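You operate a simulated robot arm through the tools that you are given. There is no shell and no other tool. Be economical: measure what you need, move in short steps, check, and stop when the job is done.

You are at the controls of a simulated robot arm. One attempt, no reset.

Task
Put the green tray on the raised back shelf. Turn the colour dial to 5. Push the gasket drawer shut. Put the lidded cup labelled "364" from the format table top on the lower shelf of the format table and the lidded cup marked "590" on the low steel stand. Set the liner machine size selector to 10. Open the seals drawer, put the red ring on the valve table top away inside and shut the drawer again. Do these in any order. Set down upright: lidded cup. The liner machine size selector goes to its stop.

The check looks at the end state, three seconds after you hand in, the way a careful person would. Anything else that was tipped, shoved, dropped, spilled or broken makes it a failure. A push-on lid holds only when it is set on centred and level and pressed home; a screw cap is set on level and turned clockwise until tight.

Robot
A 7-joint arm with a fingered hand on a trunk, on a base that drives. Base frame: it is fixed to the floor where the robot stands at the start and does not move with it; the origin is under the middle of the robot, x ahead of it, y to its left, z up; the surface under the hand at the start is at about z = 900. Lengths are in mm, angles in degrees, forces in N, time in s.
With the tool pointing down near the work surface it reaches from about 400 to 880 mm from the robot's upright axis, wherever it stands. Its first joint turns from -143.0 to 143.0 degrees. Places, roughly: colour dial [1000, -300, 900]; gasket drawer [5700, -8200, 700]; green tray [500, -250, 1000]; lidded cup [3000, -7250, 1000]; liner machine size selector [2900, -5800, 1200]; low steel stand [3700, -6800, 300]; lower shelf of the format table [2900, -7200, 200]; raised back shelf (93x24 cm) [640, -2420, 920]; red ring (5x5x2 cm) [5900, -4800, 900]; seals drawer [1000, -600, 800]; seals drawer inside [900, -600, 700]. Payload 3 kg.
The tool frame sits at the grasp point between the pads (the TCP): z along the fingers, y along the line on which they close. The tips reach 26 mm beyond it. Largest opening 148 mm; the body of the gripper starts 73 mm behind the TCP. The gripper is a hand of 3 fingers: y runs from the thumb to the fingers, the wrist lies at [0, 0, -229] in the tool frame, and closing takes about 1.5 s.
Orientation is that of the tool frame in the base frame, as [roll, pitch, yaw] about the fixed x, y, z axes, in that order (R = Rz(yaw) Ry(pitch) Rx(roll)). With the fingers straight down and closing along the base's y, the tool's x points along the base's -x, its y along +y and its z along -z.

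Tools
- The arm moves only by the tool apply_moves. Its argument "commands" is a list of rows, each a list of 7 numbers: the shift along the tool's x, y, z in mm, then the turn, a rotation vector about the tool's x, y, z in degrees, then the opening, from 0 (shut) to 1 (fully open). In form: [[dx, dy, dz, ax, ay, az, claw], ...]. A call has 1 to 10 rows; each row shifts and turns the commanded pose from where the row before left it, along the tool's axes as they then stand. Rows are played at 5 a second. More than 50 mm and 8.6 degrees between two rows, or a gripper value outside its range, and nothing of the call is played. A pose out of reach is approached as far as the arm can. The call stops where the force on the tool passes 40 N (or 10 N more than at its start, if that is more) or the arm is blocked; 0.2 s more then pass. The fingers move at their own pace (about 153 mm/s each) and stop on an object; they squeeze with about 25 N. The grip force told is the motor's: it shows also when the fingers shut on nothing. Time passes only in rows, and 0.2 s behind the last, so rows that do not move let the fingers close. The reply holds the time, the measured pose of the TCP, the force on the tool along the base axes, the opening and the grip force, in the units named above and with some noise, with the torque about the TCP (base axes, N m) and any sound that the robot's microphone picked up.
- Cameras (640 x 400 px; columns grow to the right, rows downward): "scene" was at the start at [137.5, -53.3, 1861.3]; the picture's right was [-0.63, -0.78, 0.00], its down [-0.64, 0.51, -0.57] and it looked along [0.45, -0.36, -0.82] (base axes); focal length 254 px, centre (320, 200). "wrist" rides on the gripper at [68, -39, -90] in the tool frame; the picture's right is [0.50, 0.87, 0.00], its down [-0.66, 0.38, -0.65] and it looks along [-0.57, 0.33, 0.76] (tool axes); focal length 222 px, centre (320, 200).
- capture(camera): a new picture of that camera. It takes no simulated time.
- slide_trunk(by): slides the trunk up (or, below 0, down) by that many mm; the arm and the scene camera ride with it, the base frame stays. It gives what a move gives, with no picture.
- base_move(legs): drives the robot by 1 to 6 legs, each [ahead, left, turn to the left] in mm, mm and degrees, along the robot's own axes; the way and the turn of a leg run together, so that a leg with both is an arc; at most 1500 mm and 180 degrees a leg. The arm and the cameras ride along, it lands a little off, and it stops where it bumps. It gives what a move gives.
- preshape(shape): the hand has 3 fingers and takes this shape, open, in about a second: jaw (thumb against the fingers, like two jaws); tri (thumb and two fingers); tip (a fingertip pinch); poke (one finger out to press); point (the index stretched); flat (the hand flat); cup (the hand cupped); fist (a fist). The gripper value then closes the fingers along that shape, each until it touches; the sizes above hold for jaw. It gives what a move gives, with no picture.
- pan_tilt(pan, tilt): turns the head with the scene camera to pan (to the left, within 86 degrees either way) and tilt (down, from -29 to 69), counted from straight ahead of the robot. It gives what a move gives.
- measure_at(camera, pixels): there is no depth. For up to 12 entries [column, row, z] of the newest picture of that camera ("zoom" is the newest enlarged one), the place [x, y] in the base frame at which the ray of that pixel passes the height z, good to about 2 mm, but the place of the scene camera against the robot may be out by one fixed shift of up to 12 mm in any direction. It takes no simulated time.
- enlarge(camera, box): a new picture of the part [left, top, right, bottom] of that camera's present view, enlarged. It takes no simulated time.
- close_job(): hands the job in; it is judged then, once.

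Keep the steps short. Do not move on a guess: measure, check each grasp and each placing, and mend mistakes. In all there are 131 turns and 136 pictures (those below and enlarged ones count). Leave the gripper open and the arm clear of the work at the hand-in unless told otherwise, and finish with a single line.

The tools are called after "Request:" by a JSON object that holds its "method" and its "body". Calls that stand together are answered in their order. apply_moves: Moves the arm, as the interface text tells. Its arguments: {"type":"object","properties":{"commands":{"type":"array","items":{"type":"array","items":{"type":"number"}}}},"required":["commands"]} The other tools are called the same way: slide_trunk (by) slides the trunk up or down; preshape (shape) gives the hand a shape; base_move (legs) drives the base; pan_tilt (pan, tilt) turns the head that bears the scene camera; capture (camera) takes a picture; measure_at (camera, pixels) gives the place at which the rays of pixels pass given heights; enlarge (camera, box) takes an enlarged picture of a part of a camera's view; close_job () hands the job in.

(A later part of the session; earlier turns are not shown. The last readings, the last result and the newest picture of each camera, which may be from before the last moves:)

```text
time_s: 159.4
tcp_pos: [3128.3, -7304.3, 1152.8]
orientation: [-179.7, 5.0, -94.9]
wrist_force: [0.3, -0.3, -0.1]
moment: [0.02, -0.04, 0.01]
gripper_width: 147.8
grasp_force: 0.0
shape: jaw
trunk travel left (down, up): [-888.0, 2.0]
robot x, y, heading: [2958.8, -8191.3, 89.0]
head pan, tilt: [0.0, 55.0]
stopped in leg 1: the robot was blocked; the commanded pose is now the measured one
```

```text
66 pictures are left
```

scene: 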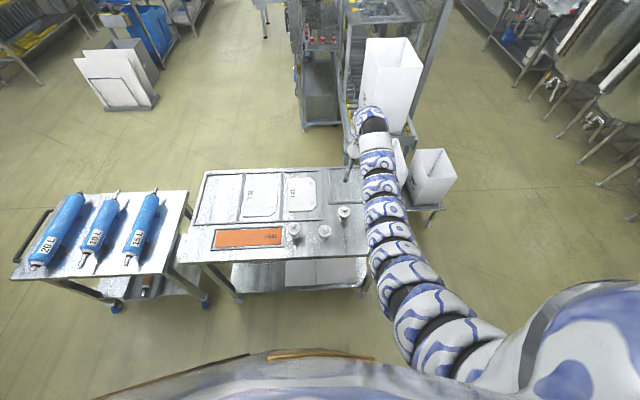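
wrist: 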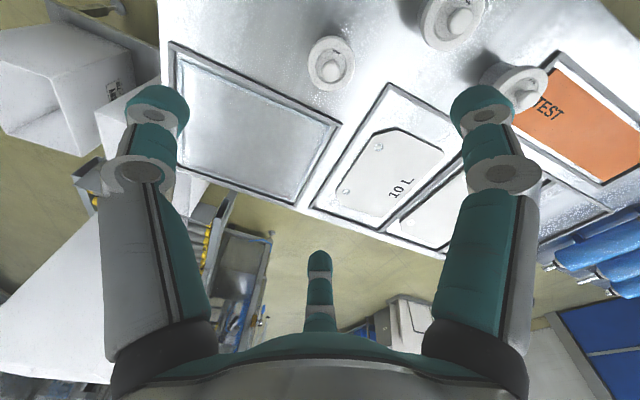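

Request:
{"method": "enlarge", "body": {"camera": "wrist", "box": [300, 0, 560, 115]}}

Request:
{"method": "capture", "body": {"camera": "scene"}}

```text
2.46 times, centred on (430, 58) of wrist
```

zoom: 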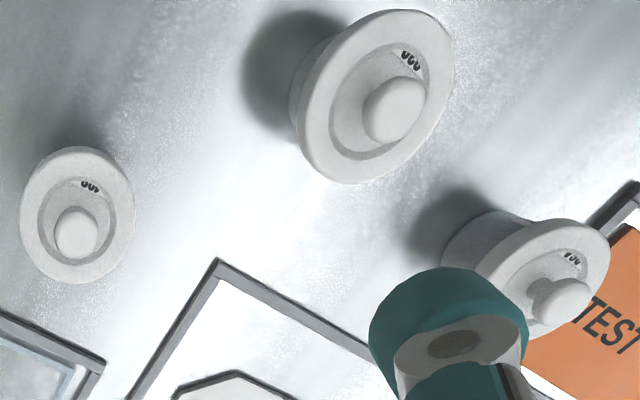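

```text
64 pictures are left
```

scene: 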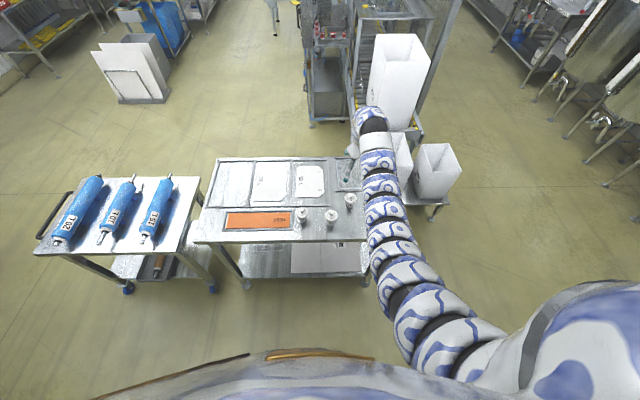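

The numbers sit in the lid recess and on the body, hidden by rims. I swing the arm off to the east, lower the trunk so the camera looks flatter, and view cups and stand.

Request:
{"method": "base_move", "body": {"legs": [[50, 0, 0], [0, 0, -55]]}}

Request:
{"method": "slide_trunk", "body": {"by": -560}}

Request:
{"method": "pan_tilt", "body": {"pan": 52, "tilt": 30}}

Request:
{"method": "capture", "body": {"camera": "scene"}}

```text
time_s: 162.8
tcp_pos: [3787.4, -7772.5, 1151.0]
orientation: [-179.8, 5.0, -150.0]
wrist_force: [0.2, 0.2, 0.2]
moment: [0.0, 0.01, -0.01]
gripper_width: 147.8
grasp_force: 0.0
shape: jaw
trunk travel left (down, up): [-888.0, 2.0]
robot x, y, heading: [2961.3, -8139.3, 33.9]
head pan, tilt: [0.0, 55.0]
```

```text
refused: -560 is not a number from -400 to 400
```

```text
time_s: 164.0
tcp_pos: [3787.6, -7772.1, 1152.3]
orientation: [-179.7, 5.0, -150.0]
wrist_force: [0.5, -0.3, -1.1]
moment: [-0.03, -0.01, -0.01]
gripper_width: 147.9
grasp_force: 0.1
shape: jaw
trunk travel left (down, up): [-888.0, 2.0]
robot x, y, heading: [2959.0, -8146.8, 34.0]
head pan, tilt: [52.0, 30.0]
```

```text
63 pictures are left
```

scene: 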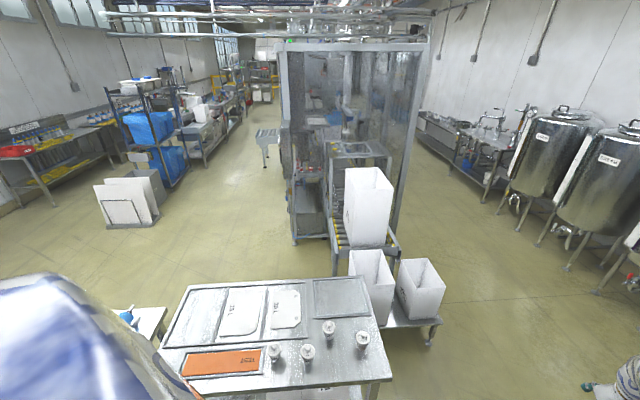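

All four cups are visible now. I lower the trunk 400 + 150 for a flatter look.

Request:
{"method": "slide_trunk", "body": {"by": -400}}

Request:
{"method": "slide_trunk", "body": {"by": -150}}

Request:
{"method": "pan_tilt", "body": {"pan": 52, "tilt": 25}}

Request:
{"method": "capture", "body": {"camera": "scene"}}

```text
time_s: 167.9
tcp_pos: [3788.7, -7772.1, 752.2]
orientation: [-179.8, 5.0, -150.1]
wrist_force: [-1.1, 0.9, 0.3]
moment: [0.0, 0.0, 0.02]
gripper_width: 148.0
grasp_force: 0.0
shape: jaw
trunk travel left (down, up): [-488.0, 402.0]
robot x, y, heading: [2961.0, -8140.6, 33.9]
head pan, tilt: [52.0, 30.0]
```

```text
time_s: 169.6
tcp_pos: [3788.3, -7772.7, 601.7]
orientation: [-179.7, 5.1, -150.0]
wrist_force: [-0.4, 1.0, -0.1]
moment: [0.04, 0.01, 0.01]
gripper_width: 148.3
grasp_force: 0.0
shape: jaw
trunk travel left (down, up): [-338.0, 552.0]
robot x, y, heading: [2962.5, -8141.9, 33.7]
head pan, tilt: [52.0, 30.0]
```

```text
time_s: 170.3
tcp_pos: [3789.0, -7773.3, 600.5]
orientation: [-179.7, 4.9, -150.0]
wrist_force: [-0.3, -0.2, -1.0]
moment: [-0.01, 0.02, -0.02]
gripper_width: 148.2
grasp_force: 0.2
shape: jaw
trunk travel left (down, up): [-338.0, 552.0]
robot x, y, heading: [2960.5, -8142.1, 33.9]
head pan, tilt: [52.0, 25.0]
```

```text
62 pictures are left
```

scene: 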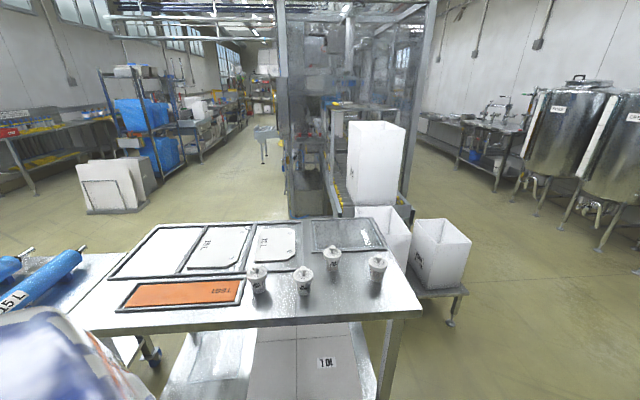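

Request:
{"method": "enlarge", "body": {"camera": "scene", "box": [240, 240, 400, 300]}}

Request:
{"method": "enlarge", "body": {"camera": "scene", "box": [340, 190, 490, 330]}}

```text
4.00 times, centred on (320, 270) of scene
```

zoom: 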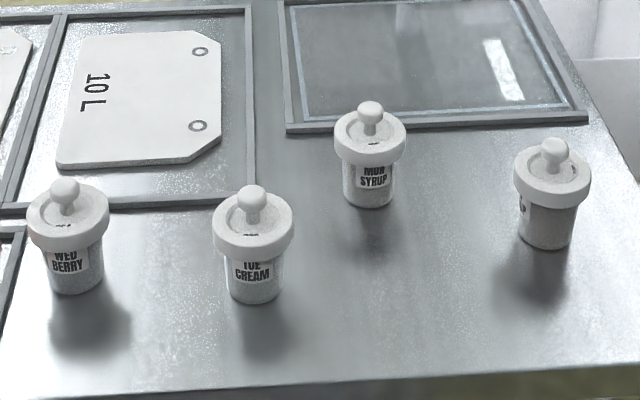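

```text
2.86 times, centred on (415, 260) of scene
```

zoom: 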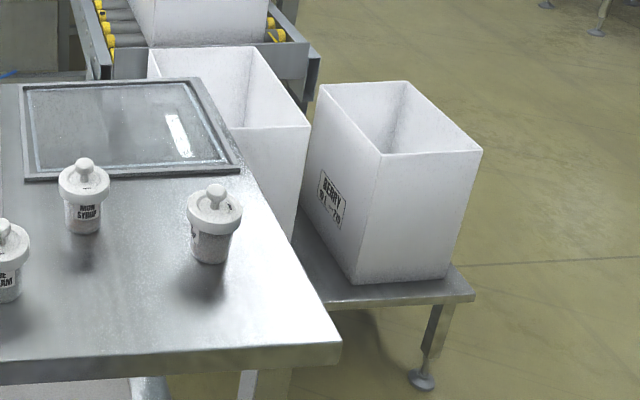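

Labels read WED BERRY, TUE CREAM, MON SYRUP; the fourth is turned away; numbers are on the lids. The stand has free room between its bins. I raise the trunk, swing the hand back over the cups and straighten it to read lids from above.

Request:
{"method": "slide_trunk", "body": {"by": 400}}

Request:
{"method": "slide_trunk", "body": {"by": 150}}

Request:
{"method": "base_move", "body": {"legs": [[0, 0, 55], [-30, 0, 0]]}}

Request:
{"method": "apply_moves", "body": {"commands": [[20, 0, -1, 0, 5, 0, 1], [12, 0, 26, 0, 0, 0, 1], [12, 0, 26, 0, 0, 0, 1], [12, 0, 26, 0, 0, 0, 1]]}}

Request:
{"method": "capture", "body": {"camera": "wrist"}}

```text
time_s: 174.1
tcp_pos: [3788.7, -7772.8, 1000.9]
orientation: [-179.7, 5.0, -150.0]
wrist_force: [-0.3, -1.3, 0.4]
moment: [0.0, -0.03, -0.01]
gripper_width: 148.1
grasp_force: 0.1
shape: jaw
trunk travel left (down, up): [-738.0, 152.0]
robot x, y, heading: [2962.6, -8144.2, 33.6]
head pan, tilt: [52.0, 25.0]
```

```text
time_s: 175.9
tcp_pos: [3788.7, -7774.2, 1150.7]
orientation: [-179.7, 5.0, -150.1]
wrist_force: [0.5, -0.6, -0.3]
moment: [0.03, -0.01, -0.01]
gripper_width: 147.8
grasp_force: 0.0
shape: jaw
trunk travel left (down, up): [-888.0, 2.0]
robot x, y, heading: [2961.7, -8141.9, 33.6]
head pan, tilt: [52.0, 25.0]
```

```text
time_s: 179.1
tcp_pos: [3150.9, -7288.9, 1152.5]
orientation: [-179.7, 5.0, -96.2]
wrist_force: [0.7, -0.6, 0.3]
moment: [0.02, 0.03, 0.0]
gripper_width: 148.1
grasp_force: 0.1
shape: jaw
trunk travel left (down, up): [-888.0, 2.0]
robot x, y, heading: [2961.6, -8176.6, 87.6]
head pan, tilt: [52.0, 25.0]
```

```text
time_s: 180.1
tcp_pos: [3146.0, -7341.9, 1072.1]
orientation: [-179.8, -0.1, -96.3]
wrist_force: [0.4, 0.3, 0.6]
moment: [0.02, 0.02, 0.01]
gripper_width: 148.1
grasp_force: 0.0
shape: jaw
trunk travel left (down, up): [-888.0, 2.0]
robot x, y, heading: [2960.8, -8176.5, 87.4]
head pan, tilt: [52.0, 25.0]
```

```text
59 pictures are left
```

wrist: 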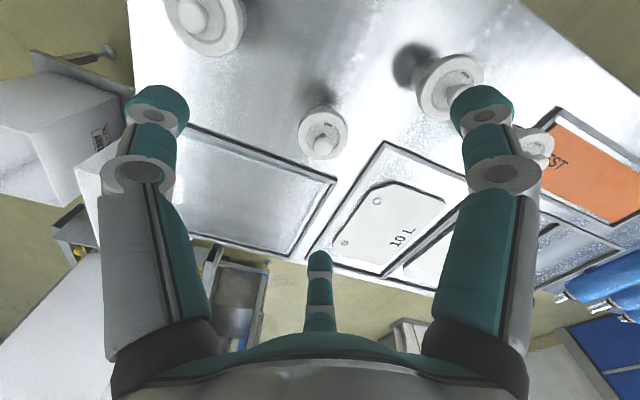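

Now the 4th cup is at (205,20), SYRUP (323,132), CREAM (450,85). I enlarge the fourth and the others.

Request:
{"method": "enlarge", "body": {"camera": "wrist", "box": [165, 0, 250, 60]}}

Request:
{"method": "enlarge", "body": {"camera": "wrist", "box": [410, 50, 560, 160]}}

Request:
{"method": "enlarge", "body": {"camera": "wrist", "box": [295, 95, 355, 165]}}

```text
6.67 times, centred on (208, 30) of wrist
```

zoom: 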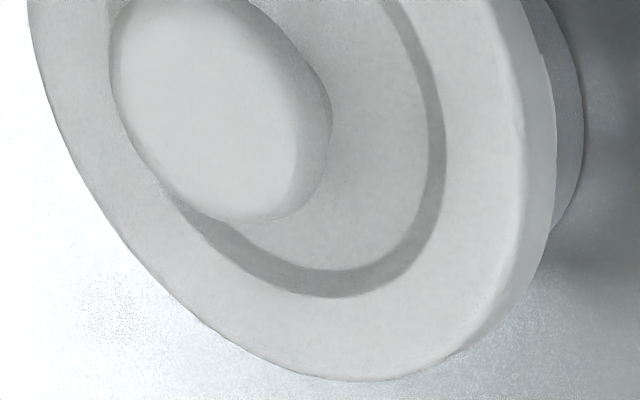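

```text
3.64 times, centred on (485, 105) of wrist
```

zoom: 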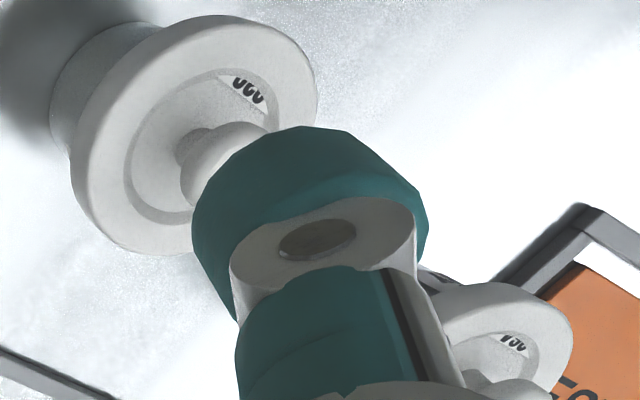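

```text
5.71 times, centred on (325, 130) of wrist
```

zoom: 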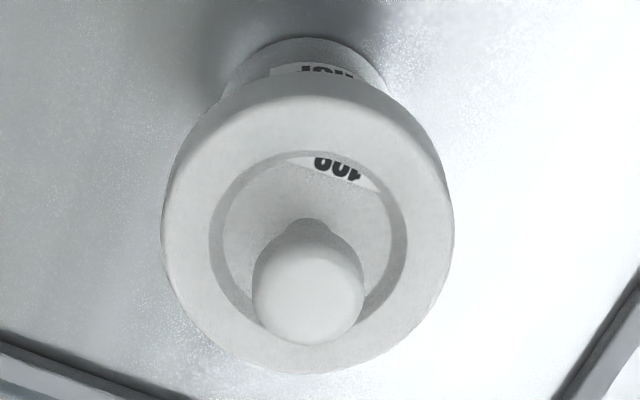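

Lids read ?64 (BERRY), ?30 (CREAM), 1?0 (SYRUP); the 4th to be read later from the east. BERRY is the 364 candidate. I sidestep left so it's at a comfortable radius and bring the hand above it.

Request:
{"method": "base_move", "body": {"legs": [[0, 340, 0]]}}

Request:
{"method": "apply_moves", "body": {"commands": [[16.5, -22, 9, 0, 0, 0, 1], [16.5, -22, 9, 0, 0, 0, 1], [16.5, -22, 9, 0, 0, 0, 1], [16.5, -22, 9, 0, 0, 0, 1]]}}

Request:
{"method": "capture", "body": {"camera": "wrist"}}

```text
time_s: 182.3
tcp_pos: [2807.8, -7328.9, 1071.6]
orientation: [-179.8, 0.1, -96.3]
wrist_force: [0.2, -0.1, 0.3]
moment: [-0.01, -0.05, 0.02]
gripper_width: 147.9
grasp_force: 0.0
shape: jaw
trunk travel left (down, up): [-888.0, 2.0]
robot x, y, heading: [2624.8, -8159.1, 87.7]
head pan, tilt: [52.0, 25.0]
```

```text
time_s: 183.3
tcp_pos: [2889.8, -7402.3, 1034.8]
orientation: [-179.8, 0.1, -96.2]
wrist_force: [0.5, 0.0, 0.3]
moment: [-0.03, 0.0, 0.01]
gripper_width: 148.2
grasp_force: 0.0
shape: jaw
trunk travel left (down, up): [-888.0, 2.0]
robot x, y, heading: [2624.4, -8158.2, 87.5]
head pan, tilt: [52.0, 25.0]
```

```text
55 pictures are left
```

wrist: 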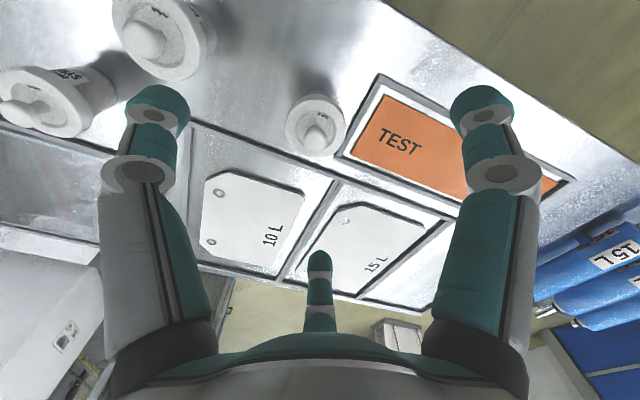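

Request:
{"method": "measure_at", "body": {"camera": "wrist", "pixels": [[315, 123, 925], [160, 38, 925], [45, 100, 925], [315, 123, 900], [287, 125, 925], [346, 122, 925]]}}

Request:
{"method": "pan_tilt", "body": {"pan": -5, "tilt": 55}}

Request:
{"method": "capture", "body": {"camera": "scene"}}

```text
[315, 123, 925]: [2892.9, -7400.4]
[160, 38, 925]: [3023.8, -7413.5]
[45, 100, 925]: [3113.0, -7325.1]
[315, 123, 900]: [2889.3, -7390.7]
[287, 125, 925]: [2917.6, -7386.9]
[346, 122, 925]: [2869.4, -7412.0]
```

```text
time_s: 184.6
tcp_pos: [2888.8, -7402.6, 1033.5]
orientation: [-179.7, 0.0, -96.3]
wrist_force: [-0.2, 0.1, 0.1]
moment: [-0.04, -0.01, 0.0]
gripper_width: 147.9
grasp_force: 0.1
shape: jaw
trunk travel left (down, up): [-888.0, 2.0]
robot x, y, heading: [2625.5, -8153.3, 88.2]
head pan, tilt: [-5.0, 55.0]
```

```text
54 pictures are left
```

scene: 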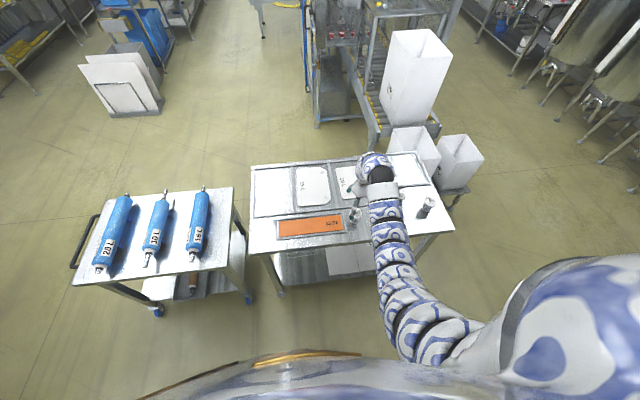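

BERRY lies directly under the hand at (2893,-7400); neighbour is 130 mm off. I narrow the opening to 0.7 and descend to about z=935, then check.

Request:
{"method": "apply_moves", "body": {"commands": [[0, 0, 0, 0, 0, 0, 0.7], [0, -3, 25, 0, 0, 0, 0.7], [0, 0, 25, 0, 0, 0, 0.7], [0, 0, 25, 0, 0, 0, 0.7], [0, 0, 20, 0, 0, 0, 0.7]]}}

Request:
{"method": "capture", "body": {"camera": "wrist"}}

```text
time_s: 185.8
tcp_pos: [2892.4, -7404.9, 940.7]
orientation: [-179.8, 0.0, -96.3]
wrist_force: [-0.6, -0.2, -0.5]
moment: [0.01, -0.01, 0.0]
gripper_width: 103.9
grasp_force: 0.1
shape: jaw
trunk travel left (down, up): [-888.0, 2.0]
robot x, y, heading: [2622.4, -8160.0, 87.7]
head pan, tilt: [-5.0, 55.0]
```

```text
53 pictures are left
```

wrist: 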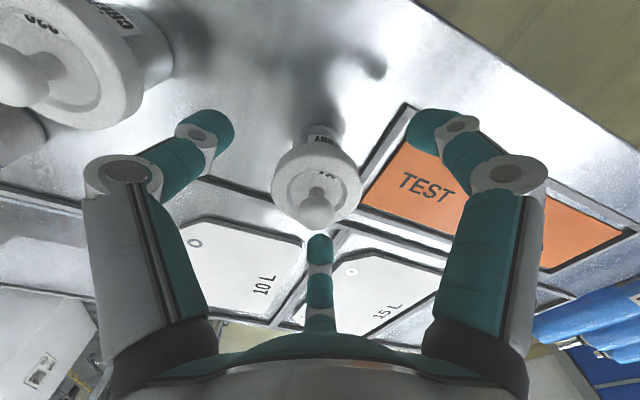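

Well aligned. I enlarge to read the lid number.

Request:
{"method": "enlarge", "body": {"camera": "wrist", "box": [285, 120, 355, 210]}}

Request:
{"method": "apply_moves", "body": {"commands": [[0, 0, 14, 0, 0, 0, 0.7], [0, 0, 10, 0, 0, 0, 0.7], [0, 0, 6, 0, 0, 0, 0.7]]}}

Request:
{"method": "capture", "body": {"camera": "wrist"}}

```text
4.44 times, centred on (320, 165) of wrist
```

zoom: 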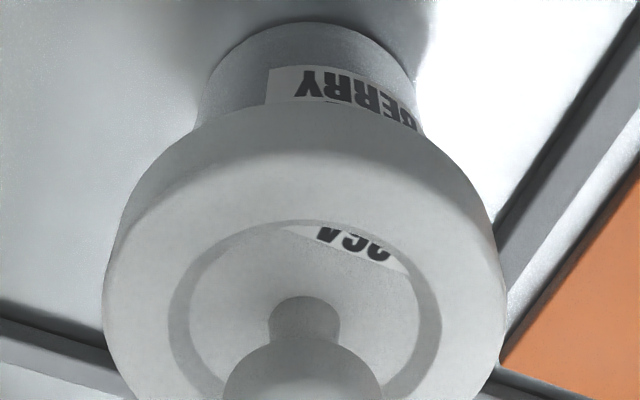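

```text
time_s: 186.6
tcp_pos: [2892.3, -7402.2, 910.3]
orientation: [-179.7, 0.0, -96.3]
wrist_force: [-0.8, -0.9, -0.3]
moment: [-0.01, 0.01, -0.02]
gripper_width: 104.0
grasp_force: 0.0
shape: jaw
trunk travel left (down, up): [-888.0, 2.0]
robot x, y, heading: [2623.8, -8159.9, 87.4]
head pan, tilt: [-5.0, 55.0]
```

```text
51 pictures are left
```

wrist: 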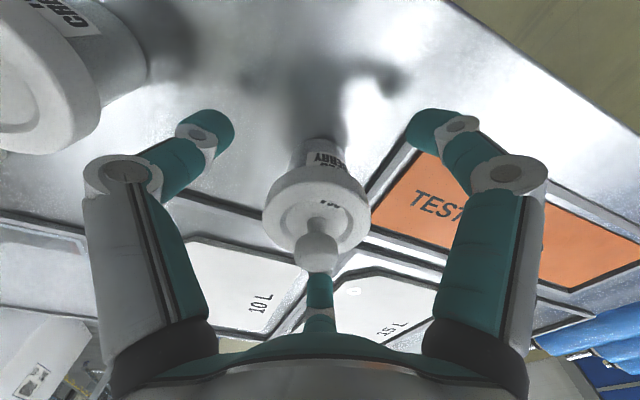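

Tips are about 6 mm above the table beside the body. I lower 3 mm and close on the body.

Request:
{"method": "apply_moves", "body": {"commands": [[0, 0, 3, 0, 0, 0, 0.6], [0, 0, 0, 0, 0, 0, 0.45], [0, 0, 0, 0, 0, 0, 0.3], [0, 0, 0, 0, 0, 0, 0.2], [0, 0, 0, 0, 0, 0, 0.2], [0, 0, 0, 0, 0, 0, 0.2]]}}

Request:
{"method": "capture", "body": {"camera": "wrist"}}

```text
time_s: 188.0
tcp_pos: [2892.1, -7402.9, 907.2]
orientation: [-179.9, 0.0, -96.3]
wrist_force: [-0.2, -0.3, 0.5]
moment: [0.01, 0.01, 0.0]
gripper_width: 42.2
grasp_force: 25.2
shape: jaw
trunk travel left (down, up): [-888.0, 2.0]
robot x, y, heading: [2626.3, -8156.8, 87.7]
head pan, tilt: [-5.0, 55.0]
```

```text
50 pictures are left
```

wrist: 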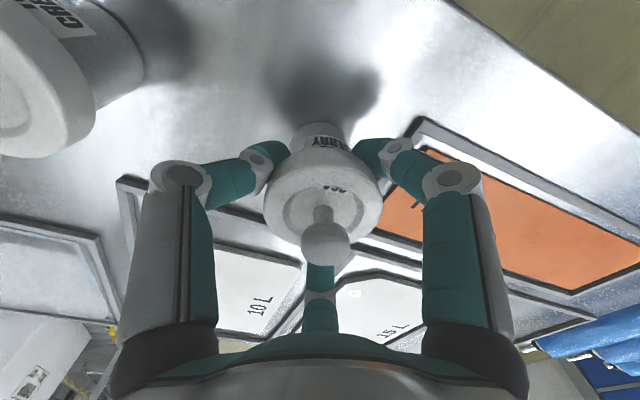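

Gripped on the body (42 mm, 25 N). I lift to z≈1005, sidestep left 600 mm and turn right 40° so the hand is off the table's south side, then lower the trunk.

Request:
{"method": "apply_moves", "body": {"commands": [[0, 0, -15, 0, 0, 0, 0.2], [0, 0, -25, 0, 0, 0, 0.2], [0, 0, -25, 0, 0, 0, 0.2], [0, 0, -25, 0, 0, 0, 0.2], [0, 0, -10, 0, 0, 0, 0.2]]}}

Request:
{"method": "base_move", "body": {"legs": [[0, 600, 0], [0, 0, -40]]}}

Request:
{"method": "slide_trunk", "body": {"by": -400}}

Request:
{"method": "slide_trunk", "body": {"by": -290}}

Request:
{"method": "pan_tilt", "body": {"pan": 10, "tilt": 40}}

Request:
{"method": "capture", "body": {"camera": "scene"}}

```text
time_s: 189.2
tcp_pos: [2891.5, -7402.9, 1009.5]
orientation: [-179.8, 0.1, -96.2]
wrist_force: [-0.4, 0.6, -1.0]
moment: [0.01, -0.01, 0.01]
gripper_width: 41.9
grasp_force: 25.4
shape: jaw
trunk travel left (down, up): [-888.0, 2.0]
robot x, y, heading: [2623.3, -8158.0, 87.5]
head pan, tilt: [-5.0, 55.0]
```

```text
time_s: 194.5
tcp_pos: [2703.8, -7727.4, 1008.8]
orientation: [-179.8, 0.0, -136.4]
wrist_force: [-1.0, 0.3, -1.1]
moment: [0.0, 0.05, -0.02]
gripper_width: 42.0
grasp_force: 25.0
shape: jaw
trunk travel left (down, up): [-888.0, 2.0]
robot x, y, heading: [2013.3, -8129.6, 47.4]
head pan, tilt: [-5.0, 55.0]
```

```text
time_s: 198.3
tcp_pos: [2702.5, -7726.0, 608.9]
orientation: [-179.7, 0.1, -136.4]
wrist_force: [0.0, 0.0, -1.4]
moment: [0.01, 0.0, -0.02]
gripper_width: 41.8
grasp_force: 25.0
shape: jaw
trunk travel left (down, up): [-488.0, 402.0]
robot x, y, heading: [2011.8, -8131.0, 47.5]
head pan, tilt: [-5.0, 55.0]
```

```text
time_s: 201.2
tcp_pos: [2702.6, -7727.8, 318.9]
orientation: [-179.8, 0.0, -136.4]
wrist_force: [-0.5, -0.3, -0.9]
moment: [0.0, -0.01, 0.0]
gripper_width: 41.9
grasp_force: 24.5
shape: jaw
trunk travel left (down, up): [-198.0, 692.0]
robot x, y, heading: [2011.0, -8133.1, 47.5]
head pan, tilt: [-5.0, 55.0]
```

```text
time_s: 202.0
tcp_pos: [2702.8, -7727.2, 318.7]
orientation: [-179.8, 0.0, -136.4]
wrist_force: [-1.0, -0.1, -2.1]
moment: [0.02, 0.02, -0.02]
gripper_width: 42.0
grasp_force: 25.2
shape: jaw
trunk travel left (down, up): [-198.0, 692.0]
robot x, y, heading: [2010.5, -8131.8, 47.6]
head pan, tilt: [10.0, 40.0]
```

```text
49 pictures are left
```

scene: 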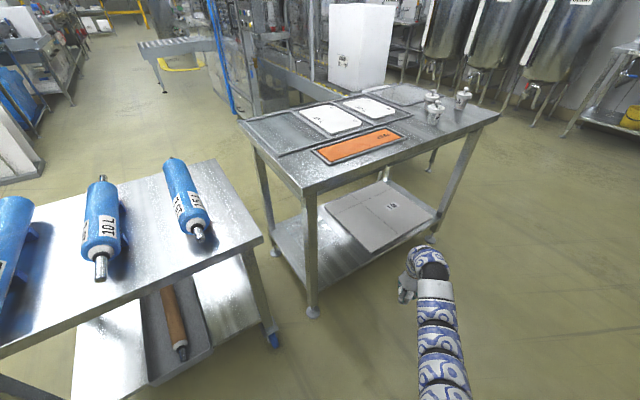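

The shelf's western part near (315,260) is free; the panels lie east. I measure.

Request:
{"method": "measure_at", "body": {"camera": "scene", "pixels": [[313, 315, 0], [316, 287, 150], [316, 287, 200], [320, 262, 200], [340, 262, 200], [373, 252, 210], [328, 208, 210], [305, 193, 830], [345, 270, 200]]}}

Request:
{"method": "enlarge", "body": {"camera": "scene", "box": [230, 100, 510, 330]}}

```text
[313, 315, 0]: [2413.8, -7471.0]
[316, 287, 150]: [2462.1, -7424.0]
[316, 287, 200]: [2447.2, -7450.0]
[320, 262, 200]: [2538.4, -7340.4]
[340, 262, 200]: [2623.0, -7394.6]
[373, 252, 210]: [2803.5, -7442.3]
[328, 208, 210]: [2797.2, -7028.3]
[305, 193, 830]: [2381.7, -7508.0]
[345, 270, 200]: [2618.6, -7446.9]
```

```text
1.74 times, centred on (370, 215) of scene
```

zoom: 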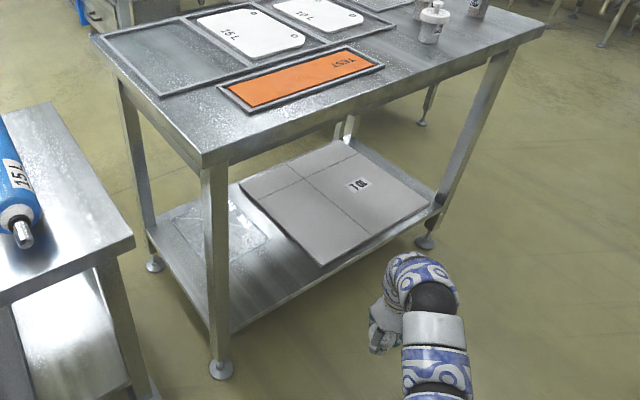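

Free spot: about (2620,-7405) on the shelf. I shift the base 170 mm east, extend the arm 50 mm, then swing left 27.7° under the table top.

Request:
{"method": "base_move", "body": {"legs": [[115, -125, 0]]}}

Request:
{"method": "apply_moves", "body": {"commands": [[-25, 0, 0, 0, 0, 0, 0.2], [-25, 0, 0, 0, 0, 0, 0.2]]}}

Request:
{"method": "base_move", "body": {"legs": [[0, 0, 27.7]]}}

Request:
{"method": "pan_tilt", "body": {"pan": 0, "tilt": 45}}

Request:
{"method": "capture", "body": {"camera": "scene"}}

Request:
{"method": "capture", "body": {"camera": "wrist"}}

```text
time_s: 203.4
tcp_pos: [2872.6, -7725.1, 318.0]
orientation: [-179.7, 0.1, -136.3]
wrist_force: [0.7, -1.1, -1.7]
moment: [0.01, -0.02, 0.0]
gripper_width: 42.0
grasp_force: 24.8
shape: jaw
trunk travel left (down, up): [-198.0, 692.0]
robot x, y, heading: [2177.6, -8130.8, 47.3]
head pan, tilt: [10.0, 40.0]
```

```text
time_s: 204.0
tcp_pos: [2909.4, -7688.3, 319.7]
orientation: [-179.8, -0.1, -136.4]
wrist_force: [-1.1, -0.5, -2.0]
moment: [0.0, 0.01, -0.05]
gripper_width: 41.7
grasp_force: 25.2
shape: jaw
trunk travel left (down, up): [-198.0, 692.0]
robot x, y, heading: [2181.7, -8127.7, 47.4]
head pan, tilt: [10.0, 40.0]
```

```text
time_s: 205.8
tcp_pos: [2620.6, -7402.3, 318.0]
orientation: [-179.9, 0.0, -108.8]
wrist_force: [0.0, -0.1, -0.2]
moment: [0.01, 0.0, 0.03]
gripper_width: 41.8
grasp_force: 25.7
shape: jaw
trunk travel left (down, up): [-198.0, 692.0]
robot x, y, heading: [2179.5, -8131.4, 74.9]
head pan, tilt: [10.0, 40.0]
```

```text
time_s: 206.5
tcp_pos: [2622.8, -7403.1, 319.7]
orientation: [-179.8, 0.0, -108.8]
wrist_force: [-0.1, 0.4, -2.1]
moment: [0.0, 0.02, 0.03]
gripper_width: 41.8
grasp_force: 25.0
shape: jaw
trunk travel left (down, up): [-198.0, 692.0]
robot x, y, heading: [2181.7, -8128.3, 75.3]
head pan, tilt: [0.0, 45.0]
```

```text
47 pictures are left
```

scene: 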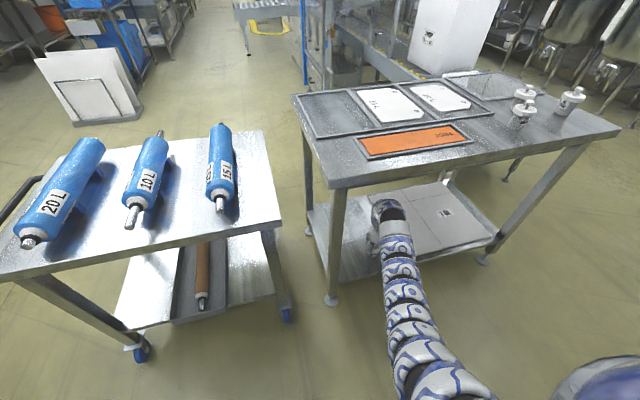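

```text
46 pictures are left
```

wrist: 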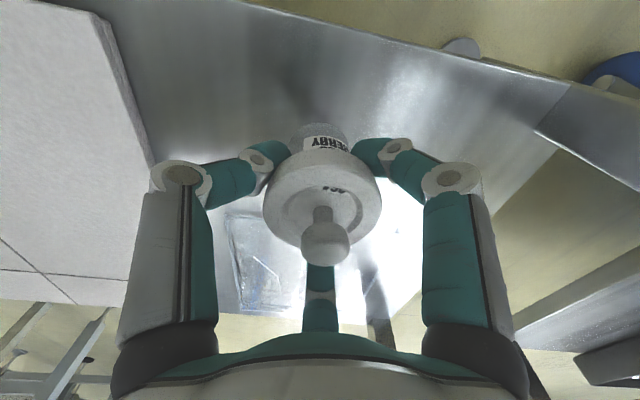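

Clear spot below. I lower with the trunk 78 mm, then gently by arm to contact.

Request:
{"method": "slide_trunk", "body": {"by": -75}}

Request:
{"method": "apply_moves", "body": {"commands": [[0, 0, 4, 0, 0, 0, 0.2], [0, 0, 4, 0, 0, 0, 0.2], [0, 0, 4, 0, 0, 0, 0.2], [0, 0, 4, 0, 0, 0, 0.2], [0, 0, 4, 0, 0, 0, 0.2], [0, 0, 4, 0, 0, 0, 0.2]]}}

```text
time_s: 207.3
tcp_pos: [2623.7, -7397.8, 272.6]
orientation: [-179.8, 0.7, -108.8]
wrist_force: [-1.2, -5.8, 24.7]
moment: [-0.14, 0.19, -0.03]
gripper_width: 45.0
grasp_force: 24.8
shape: jaw
trunk travel left (down, up): [-145.0, 745.0]
robot x, y, heading: [2181.3, -8126.8, 75.3]
head pan, tilt: [0.0, 45.0]
stopped: the force on the tool passed its limit at 50 N (the readings are from after the stop); the commanded pose is now the measured one
```

```text
time_s: 207.7
tcp_pos: [2624.7, -7397.1, 271.8]
orientation: [-179.9, 1.1, -108.9]
wrist_force: [-2.3, -5.2, 26.1]
moment: [-0.24, 0.24, -0.01]
gripper_width: 45.4
grasp_force: 25.3
shape: jaw
trunk travel left (down, up): [-145.0, 745.0]
robot x, y, heading: [2183.1, -8129.4, 75.1]
head pan, tilt: [0.0, 45.0]
stopped in row 1: the force on the tool passed its limit at 44 N (the readings are from after the stop); the commanded pose is now the measured one
```

The cup is on the shelf (top at z≈243). I relieve 4 mm, open, and check it.

Request:
{"method": "apply_moves", "body": {"commands": [[0, 0, -4, 0, 0, 0, 0.2], [0, 0, 0, 0, 0, 0, 0.4], [0, 0, 0, 0, 0, 0, 0.6], [0, 0, 0, 0, 0, 0, 0.7], [0, 0, 0, 0, 0, 0, 0.7]]}}

Request:
{"method": "slide_trunk", "body": {"by": 75}}

Request:
{"method": "capture", "body": {"camera": "wrist"}}

```text
time_s: 208.9
tcp_pos: [2624.9, -7397.4, 272.5]
orientation: [-179.7, 0.7, -108.9]
wrist_force: [-0.1, 0.6, -0.3]
moment: [0.02, 0.0, 0.0]
gripper_width: 103.2
grasp_force: 0.0
shape: jaw
trunk travel left (down, up): [-145.0, 745.0]
robot x, y, heading: [2180.6, -8122.6, 75.1]
head pan, tilt: [0.0, 45.0]
```

```text
time_s: 210.0
tcp_pos: [2624.7, -7398.0, 347.3]
orientation: [-179.7, 0.6, -109.0]
wrist_force: [-0.5, 0.1, 1.0]
moment: [0.0, 0.04, 0.0]
gripper_width: 103.2
grasp_force: 0.1
shape: jaw
trunk travel left (down, up): [-220.0, 670.0]
robot x, y, heading: [2182.9, -8129.3, 75.2]
head pan, tilt: [0.0, 45.0]
```

```text
45 pictures are left
```

wrist: 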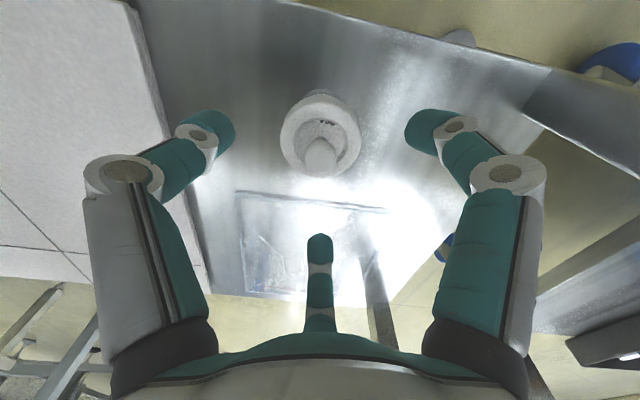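

The 364 cup stands upright on the shelf. I raise 50 mm, swing out, raise the trunk fully and go to the table's east side facing west.

Request:
{"method": "slide_trunk", "body": {"by": 50}}

Request:
{"method": "base_move", "body": {"legs": [[0, 0, -30]]}}

Request:
{"method": "slide_trunk", "body": {"by": 400}}

Request:
{"method": "slide_trunk", "body": {"by": 215}}

Request:
{"method": "base_move", "body": {"legs": [[0, 0, -45], [960, 0, 0], [960, 0, 0], [0, 0, 90], [0, 0, 90], [0, -450, 0]]}}

Request:
{"method": "pan_tilt", "body": {"pan": -30, "tilt": 50}}

Request:
{"method": "capture", "body": {"camera": "scene"}}

```text
time_s: 210.9
tcp_pos: [2621.3, -7403.9, 385.2]
orientation: [-179.8, -0.4, -108.9]
wrist_force: [0.5, -0.4, -0.1]
moment: [0.02, 0.01, -0.05]
gripper_width: 103.1
grasp_force: 0.0
shape: jaw
trunk travel left (down, up): [-270.0, 620.0]
robot x, y, heading: [2180.1, -8129.5, 75.1]
head pan, tilt: [0.0, 45.0]
```

```text
time_s: 212.8
tcp_pos: [2929.1, -7713.7, 397.9]
orientation: [-179.7, 0.7, -138.7]
wrist_force: [-0.5, 0.1, 0.0]
moment: [0.02, 0.02, 0.02]
gripper_width: 103.4
grasp_force: 0.1
shape: jaw
trunk travel left (down, up): [-270.0, 620.0]
robot x, y, heading: [2182.8, -8130.8, 45.5]
head pan, tilt: [0.0, 45.0]
```

```text
time_s: 216.6
tcp_pos: [2928.3, -7714.3, 798.5]
orientation: [-179.8, 0.7, -138.6]
wrist_force: [0.3, 0.6, 0.4]
moment: [-0.03, 0.0, 0.01]
gripper_width: 103.4
grasp_force: 0.1
shape: jaw
trunk travel left (down, up): [-670.0, 220.0]
robot x, y, heading: [2177.1, -8127.7, 45.0]
head pan, tilt: [0.0, 45.0]
```

```text
time_s: 218.9
tcp_pos: [2928.2, -7714.3, 1013.4]
orientation: [-179.8, 0.7, -138.7]
wrist_force: [0.1, -0.2, 0.2]
moment: [-0.01, 0.0, 0.02]
gripper_width: 103.3
grasp_force: 0.1
shape: jaw
trunk travel left (down, up): [-885.0, 5.0]
robot x, y, heading: [2182.2, -8130.0, 45.3]
head pan, tilt: [0.0, 45.0]
```

```text
time_s: 240.7
tcp_pos: [3312.9, -7436.3, 1012.6]
orientation: [-179.8, 0.7, -5.0]
wrist_force: [0.2, 0.1, -0.1]
moment: [-0.02, 0.01, -0.01]
gripper_width: 103.4
grasp_force: 0.1
shape: jaw
trunk travel left (down, up): [-885.0, 5.0]
robot x, y, heading: [4127.0, -7696.1, 179.1]
head pan, tilt: [0.0, 45.0]
```

```text
time_s: 241.7
tcp_pos: [3313.1, -7438.1, 1012.5]
orientation: [-179.8, 0.6, -5.0]
wrist_force: [0.2, 0.3, -0.2]
moment: [-0.02, 0.0, -0.01]
gripper_width: 103.4
grasp_force: 0.1
shape: jaw
trunk travel left (down, up): [-885.0, 5.0]
robot x, y, heading: [4130.3, -7692.7, 178.9]
head pan, tilt: [-30.0, 50.0]
```

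```text
44 pictures are left
```

scene: 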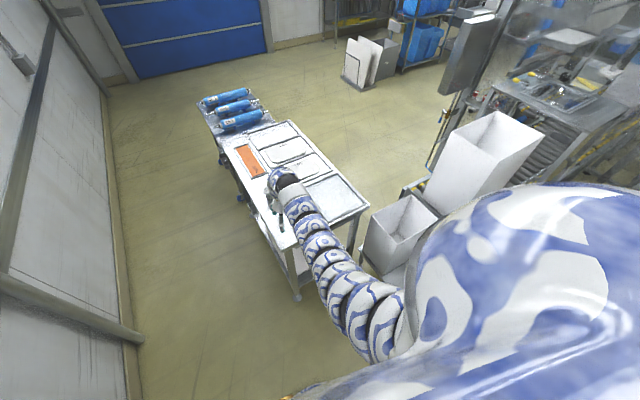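

The hand should be near the 4th cup; wrist view.

Request:
{"method": "capture", "body": {"camera": "wrist"}}

```text
43 pictures are left
```

wrist: 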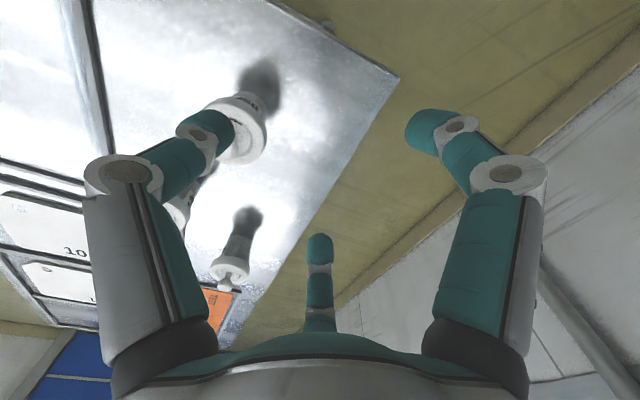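

Request:
{"method": "enlarge", "body": {"camera": "wrist", "box": [195, 80, 285, 170]}}

Request:
{"method": "measure_at", "body": {"camera": "wrist", "pixels": [[237, 125, 925], [240, 132, 925]]}}

```text
4.44 times, centred on (240, 125) of wrist
```

zoom: 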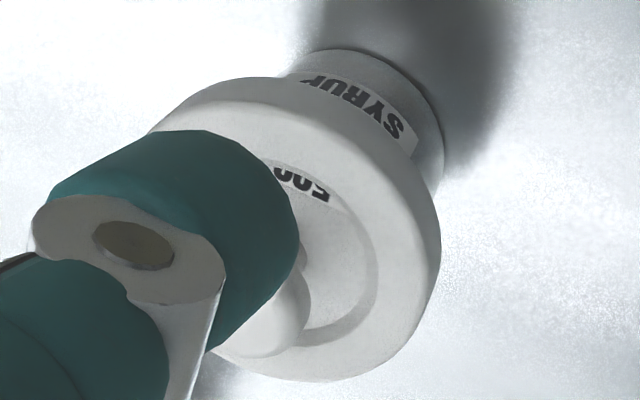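

```text
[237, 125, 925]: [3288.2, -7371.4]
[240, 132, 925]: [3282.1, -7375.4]
```

The 4th lid reads 590. It stands at about (3283,-7372). I drive 50 mm ahead, centre over it and go down to z≈940.

Request:
{"method": "base_move", "body": {"legs": [[50, 0, 0]]}}

Request:
{"method": "apply_moves", "body": {"commands": [[5, -22, 0, 0, 0, 0, 0.7], [5, -22, 0, 0, 0, 0, 0.7], [4, -23, 0, 0, 0, 0, 0.7], [0, 0, 25, 0, 0, 0, 0.7], [0, 0, 20, 0, 0, 0, 0.7]]}}

Request:
{"method": "capture", "body": {"camera": "wrist"}}

```text
time_s: 242.6
tcp_pos: [3263.0, -7436.0, 1013.0]
orientation: [-179.6, 0.6, -5.0]
wrist_force: [-0.6, -0.6, -1.1]
moment: [-0.01, -0.04, 0.04]
gripper_width: 103.5
grasp_force: 0.1
shape: jaw
trunk travel left (down, up): [-885.0, 5.0]
robot x, y, heading: [4079.0, -7692.9, 179.0]
head pan, tilt: [-30.0, 50.0]
```

```text
time_s: 243.8
tcp_pos: [3282.8, -7369.6, 967.6]
orientation: [-179.8, 0.6, -4.9]
wrist_force: [-0.3, 0.0, -0.3]
moment: [-0.01, -0.01, -0.01]
gripper_width: 103.4
grasp_force: 0.1
shape: jaw
trunk travel left (down, up): [-885.0, 5.0]
robot x, y, heading: [4081.7, -7691.9, 178.9]
head pan, tilt: [-30.0, 50.0]
```

```text
41 pictures are left
```

wrist: 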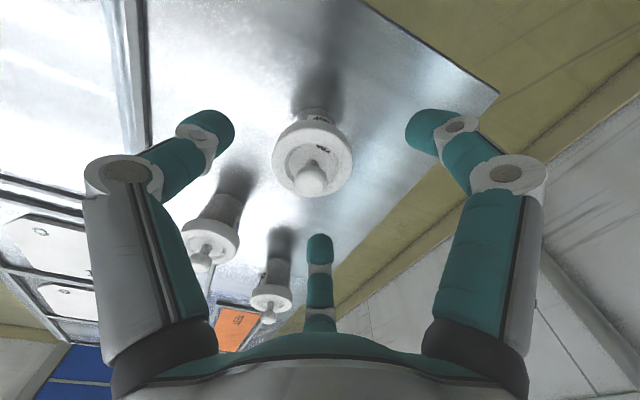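

Nearly centred; I correct 4 mm, lower to z≈908, and close.

Request:
{"method": "apply_moves", "body": {"commands": [[-3, -4, 20, 0, 0, 0, 0.7], [0, 0, 20, 0, 0, 0, 0.7], [0, 0, 13, 0, 0, 0, 0.7], [0, 0, 6, 0, 0, 0, 0.7], [0, 0, 0, 0, 0, 0, 0.5], [0, 0, 0, 0, 0, 0, 0.35], [0, 0, 0, 0, 0, 0, 0.2], [0, 0, 0, 0, 0, 0, 0.2], [0, 0, 0, 0, 0, 0, 0.2]]}}

Request:
{"method": "capture", "body": {"camera": "wrist"}}

```text
time_s: 245.8
tcp_pos: [3278.3, -7366.4, 909.5]
orientation: [-179.7, 0.7, -5.0]
wrist_force: [0.3, -0.1, -0.6]
moment: [0.01, 0.02, -0.03]
gripper_width: 44.1
grasp_force: 25.2
shape: jaw
trunk travel left (down, up): [-885.0, 5.0]
robot x, y, heading: [4079.8, -7692.5, 179.1]
head pan, tilt: [-30.0, 50.0]
```

```text
40 pictures are left
```

wrist: 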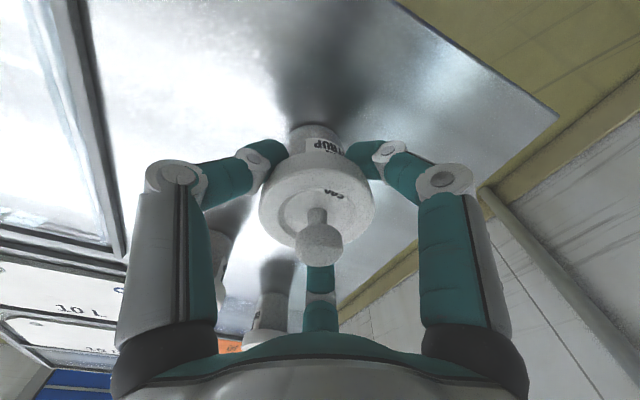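

Held at 44 mm. I lift 80 mm and turn right 45° so the hand is above the stand area (bins are ~700 high, hand stays at ~990), then look.

Request:
{"method": "apply_moves", "body": {"commands": [[0, 0, -15, 0, 0, 0, 0.2], [0, 0, -22, 0, 0, 0, 0.2], [0, 0, -22, 0, 0, 0, 0.2], [0, 0, -22, 0, 0, 0, 0.2]]}}

Request:
{"method": "base_move", "body": {"legs": [[0, 0, -47]]}}

Request:
{"method": "pan_tilt", "body": {"pan": 5, "tilt": 60}}

Request:
{"method": "capture", "body": {"camera": "wrist"}}

Request:
{"method": "capture", "body": {"camera": "scene"}}

```text
time_s: 246.8
tcp_pos: [3280.1, -7366.7, 990.7]
orientation: [-179.7, 0.6, -5.0]
wrist_force: [-0.2, 0.2, -0.4]
moment: [0.0, -0.01, 0.01]
gripper_width: 44.2
grasp_force: 24.4
shape: jaw
trunk travel left (down, up): [-885.0, 5.0]
robot x, y, heading: [4080.0, -7692.4, 178.8]
head pan, tilt: [-30.0, 50.0]
```

```text
time_s: 249.3
tcp_pos: [3776.7, -6883.5, 990.6]
orientation: [-179.8, 0.7, -52.2]
wrist_force: [0.0, 0.0, -0.1]
moment: [0.02, -0.01, 0.01]
gripper_width: 43.8
grasp_force: 25.1
shape: jaw
trunk travel left (down, up): [-885.0, 5.0]
robot x, y, heading: [4080.0, -7691.7, 131.8]
head pan, tilt: [-30.0, 50.0]
```

```text
time_s: 250.3
tcp_pos: [3776.4, -6884.4, 991.0]
orientation: [-179.8, 0.8, -52.3]
wrist_force: [-0.3, -0.6, -1.8]
moment: [-0.01, 0.04, 0.0]
gripper_width: 43.9
grasp_force: 24.9
shape: jaw
trunk travel left (down, up): [-885.0, 5.0]
robot x, y, heading: [4078.2, -7690.3, 131.5]
head pan, tilt: [5.0, 60.0]
```

```text
39 pictures are left
```

wrist: 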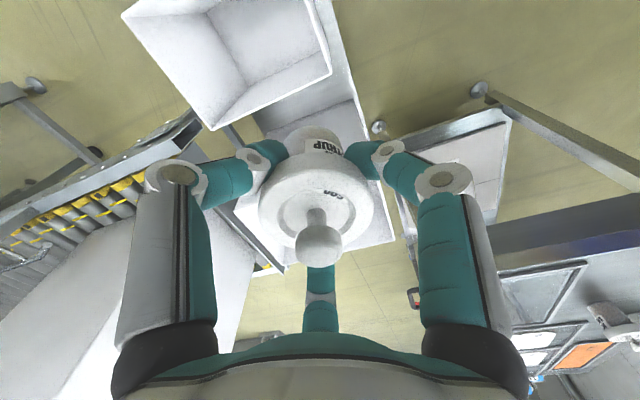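

```text
38 pictures are left
```

scene: 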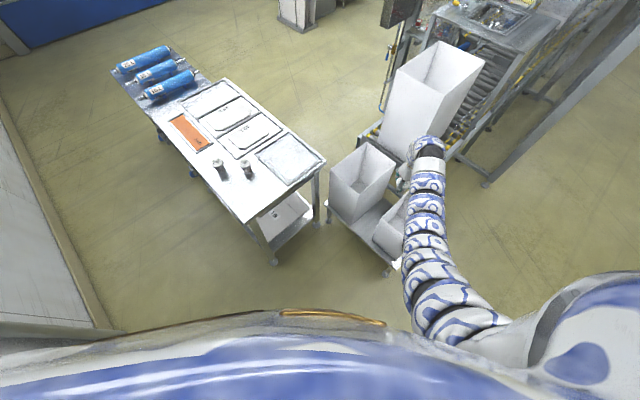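

The stand's free strip shows at about (365,222) between the bins. I enlarge and measure it.

Request:
{"method": "enlarge", "body": {"camera": "scene", "box": [315, 140, 425, 285]}}

Request:
{"method": "measure_at", "body": {"camera": "scene", "pixels": [[330, 203, 300], [389, 268, 300], [350, 224, 300], [374, 235, 300], [386, 203, 300], [395, 196, 300]]}}

```text
2.76 times, centred on (370, 212) of scene
```

zoom: 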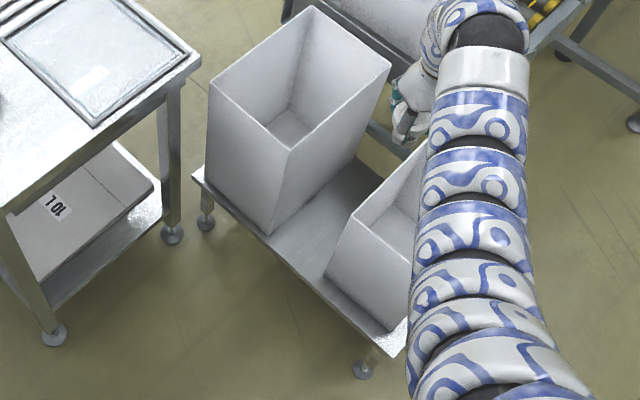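

```text
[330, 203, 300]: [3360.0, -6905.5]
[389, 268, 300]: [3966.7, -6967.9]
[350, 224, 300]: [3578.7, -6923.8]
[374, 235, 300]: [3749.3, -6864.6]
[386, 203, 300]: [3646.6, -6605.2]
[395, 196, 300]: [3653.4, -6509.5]
```

The gap is x≈3580–3750 at the front edge (y≈-6915). I'll come straight from the south: shift the base, turn -12°, and turn the hand so two fingers face south, outside the bins.

Request:
{"method": "base_move", "body": {"legs": [[116, 205, 0], [0, 0, -12]]}}

Request:
{"method": "apply_moves", "body": {"commands": [[0, 0, 0, 0, 0, -8, 0.2], [0, 0, 0, 0, 0, -8, 0.2], [0, 0, 0, 0, 0, -8, 0.2], [0, 0, 0, 0, 0, -8, 0.2], [0, 0, 0, 0, 0, -8, 0.2], [0, 0, 0, 0, 0, -8, 0.2], [0, 0, 0, 0, 0, -8, 0.2], [0, 0, 0, 0, 0, -8, 0.2]]}}

Request:
{"method": "capture", "body": {"camera": "wrist"}}

Request:
{"method": "capture", "body": {"camera": "scene"}}

```text
time_s: 252.8
tcp_pos: [3721.8, -6886.8, 991.0]
orientation: [-179.7, 0.7, -64.3]
wrist_force: [0.5, -0.4, -0.5]
moment: [0.02, 0.04, 0.01]
gripper_width: 43.7
grasp_force: 24.4
shape: jaw
trunk travel left (down, up): [-885.0, 5.0]
robot x, y, heading: [3851.5, -7743.1, 119.7]
head pan, tilt: [5.0, 60.0]
```

```text
time_s: 254.7
tcp_pos: [3723.4, -6888.9, 990.6]
orientation: [-179.4, 0.0, -0.1]
wrist_force: [0.0, -0.9, 0.4]
moment: [-0.01, -0.03, -0.01]
gripper_width: 43.5
grasp_force: 24.6
shape: jaw
trunk travel left (down, up): [-885.0, 5.0]
robot x, y, heading: [3849.5, -7744.8, 119.2]
head pan, tilt: [5.0, 60.0]
```

```text
36 pictures are left
```

wrist: 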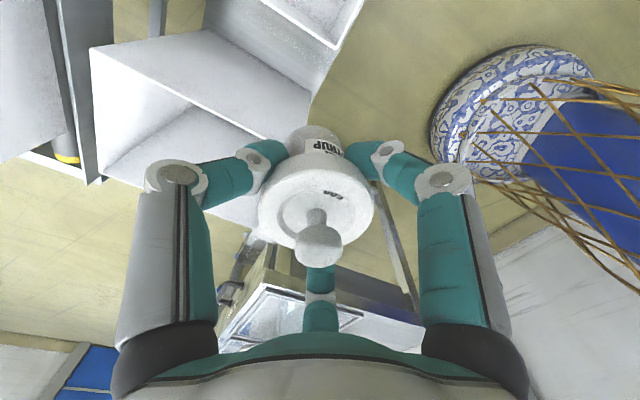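

```text
35 pictures are left
```

scene: 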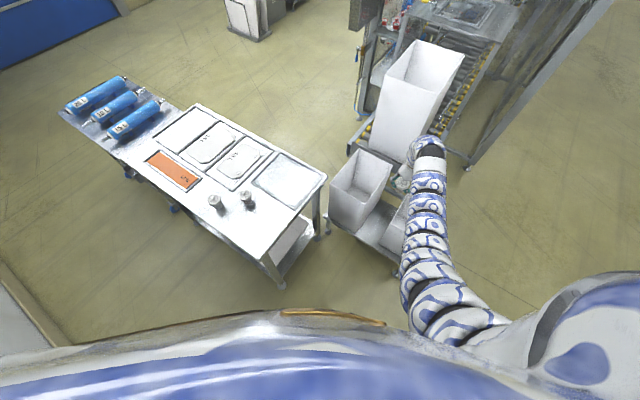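

I need to be ~62 mm further west, over the gap. I shift and look down.

Request:
{"method": "apply_moves", "body": {"commands": [[-31, 0, 0, 0, 0, 0, 0.2], [-31, 0, 0, 0, 0, 0, 0.2]]}}

Request:
{"method": "slide_trunk", "body": {"by": -150}}

Request:
{"method": "capture", "body": {"camera": "wrist"}}

```text
time_s: 255.2
tcp_pos: [3658.5, -6888.0, 989.4]
orientation: [-179.3, 0.1, -0.4]
wrist_force: [-0.2, -0.4, -0.9]
moment: [0.01, -0.04, -0.01]
gripper_width: 43.8
grasp_force: 25.1
shape: jaw
trunk travel left (down, up): [-885.0, 5.0]
robot x, y, heading: [3850.3, -7737.0, 119.9]
head pan, tilt: [5.0, 60.0]
```

```text
time_s: 257.0
tcp_pos: [3660.1, -6888.4, 839.3]
orientation: [-179.4, 0.1, -0.4]
wrist_force: [-0.6, -0.4, -0.8]
moment: [0.01, -0.02, 0.0]
gripper_width: 43.7
grasp_force: 24.9
shape: jaw
trunk travel left (down, up): [-735.0, 155.0]
robot x, y, heading: [3848.1, -7743.8, 119.5]
head pan, tilt: [5.0, 60.0]
```

```text
34 pictures are left
```

wrist: 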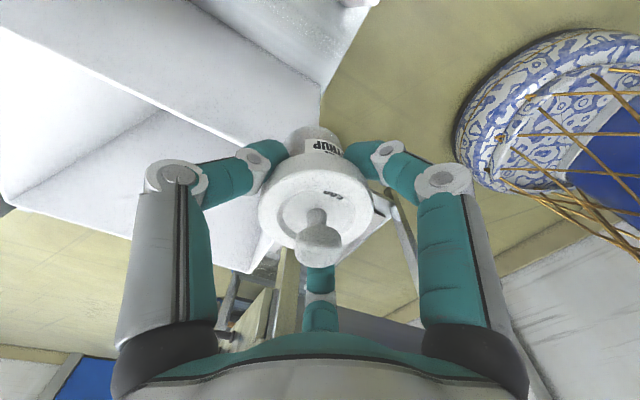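

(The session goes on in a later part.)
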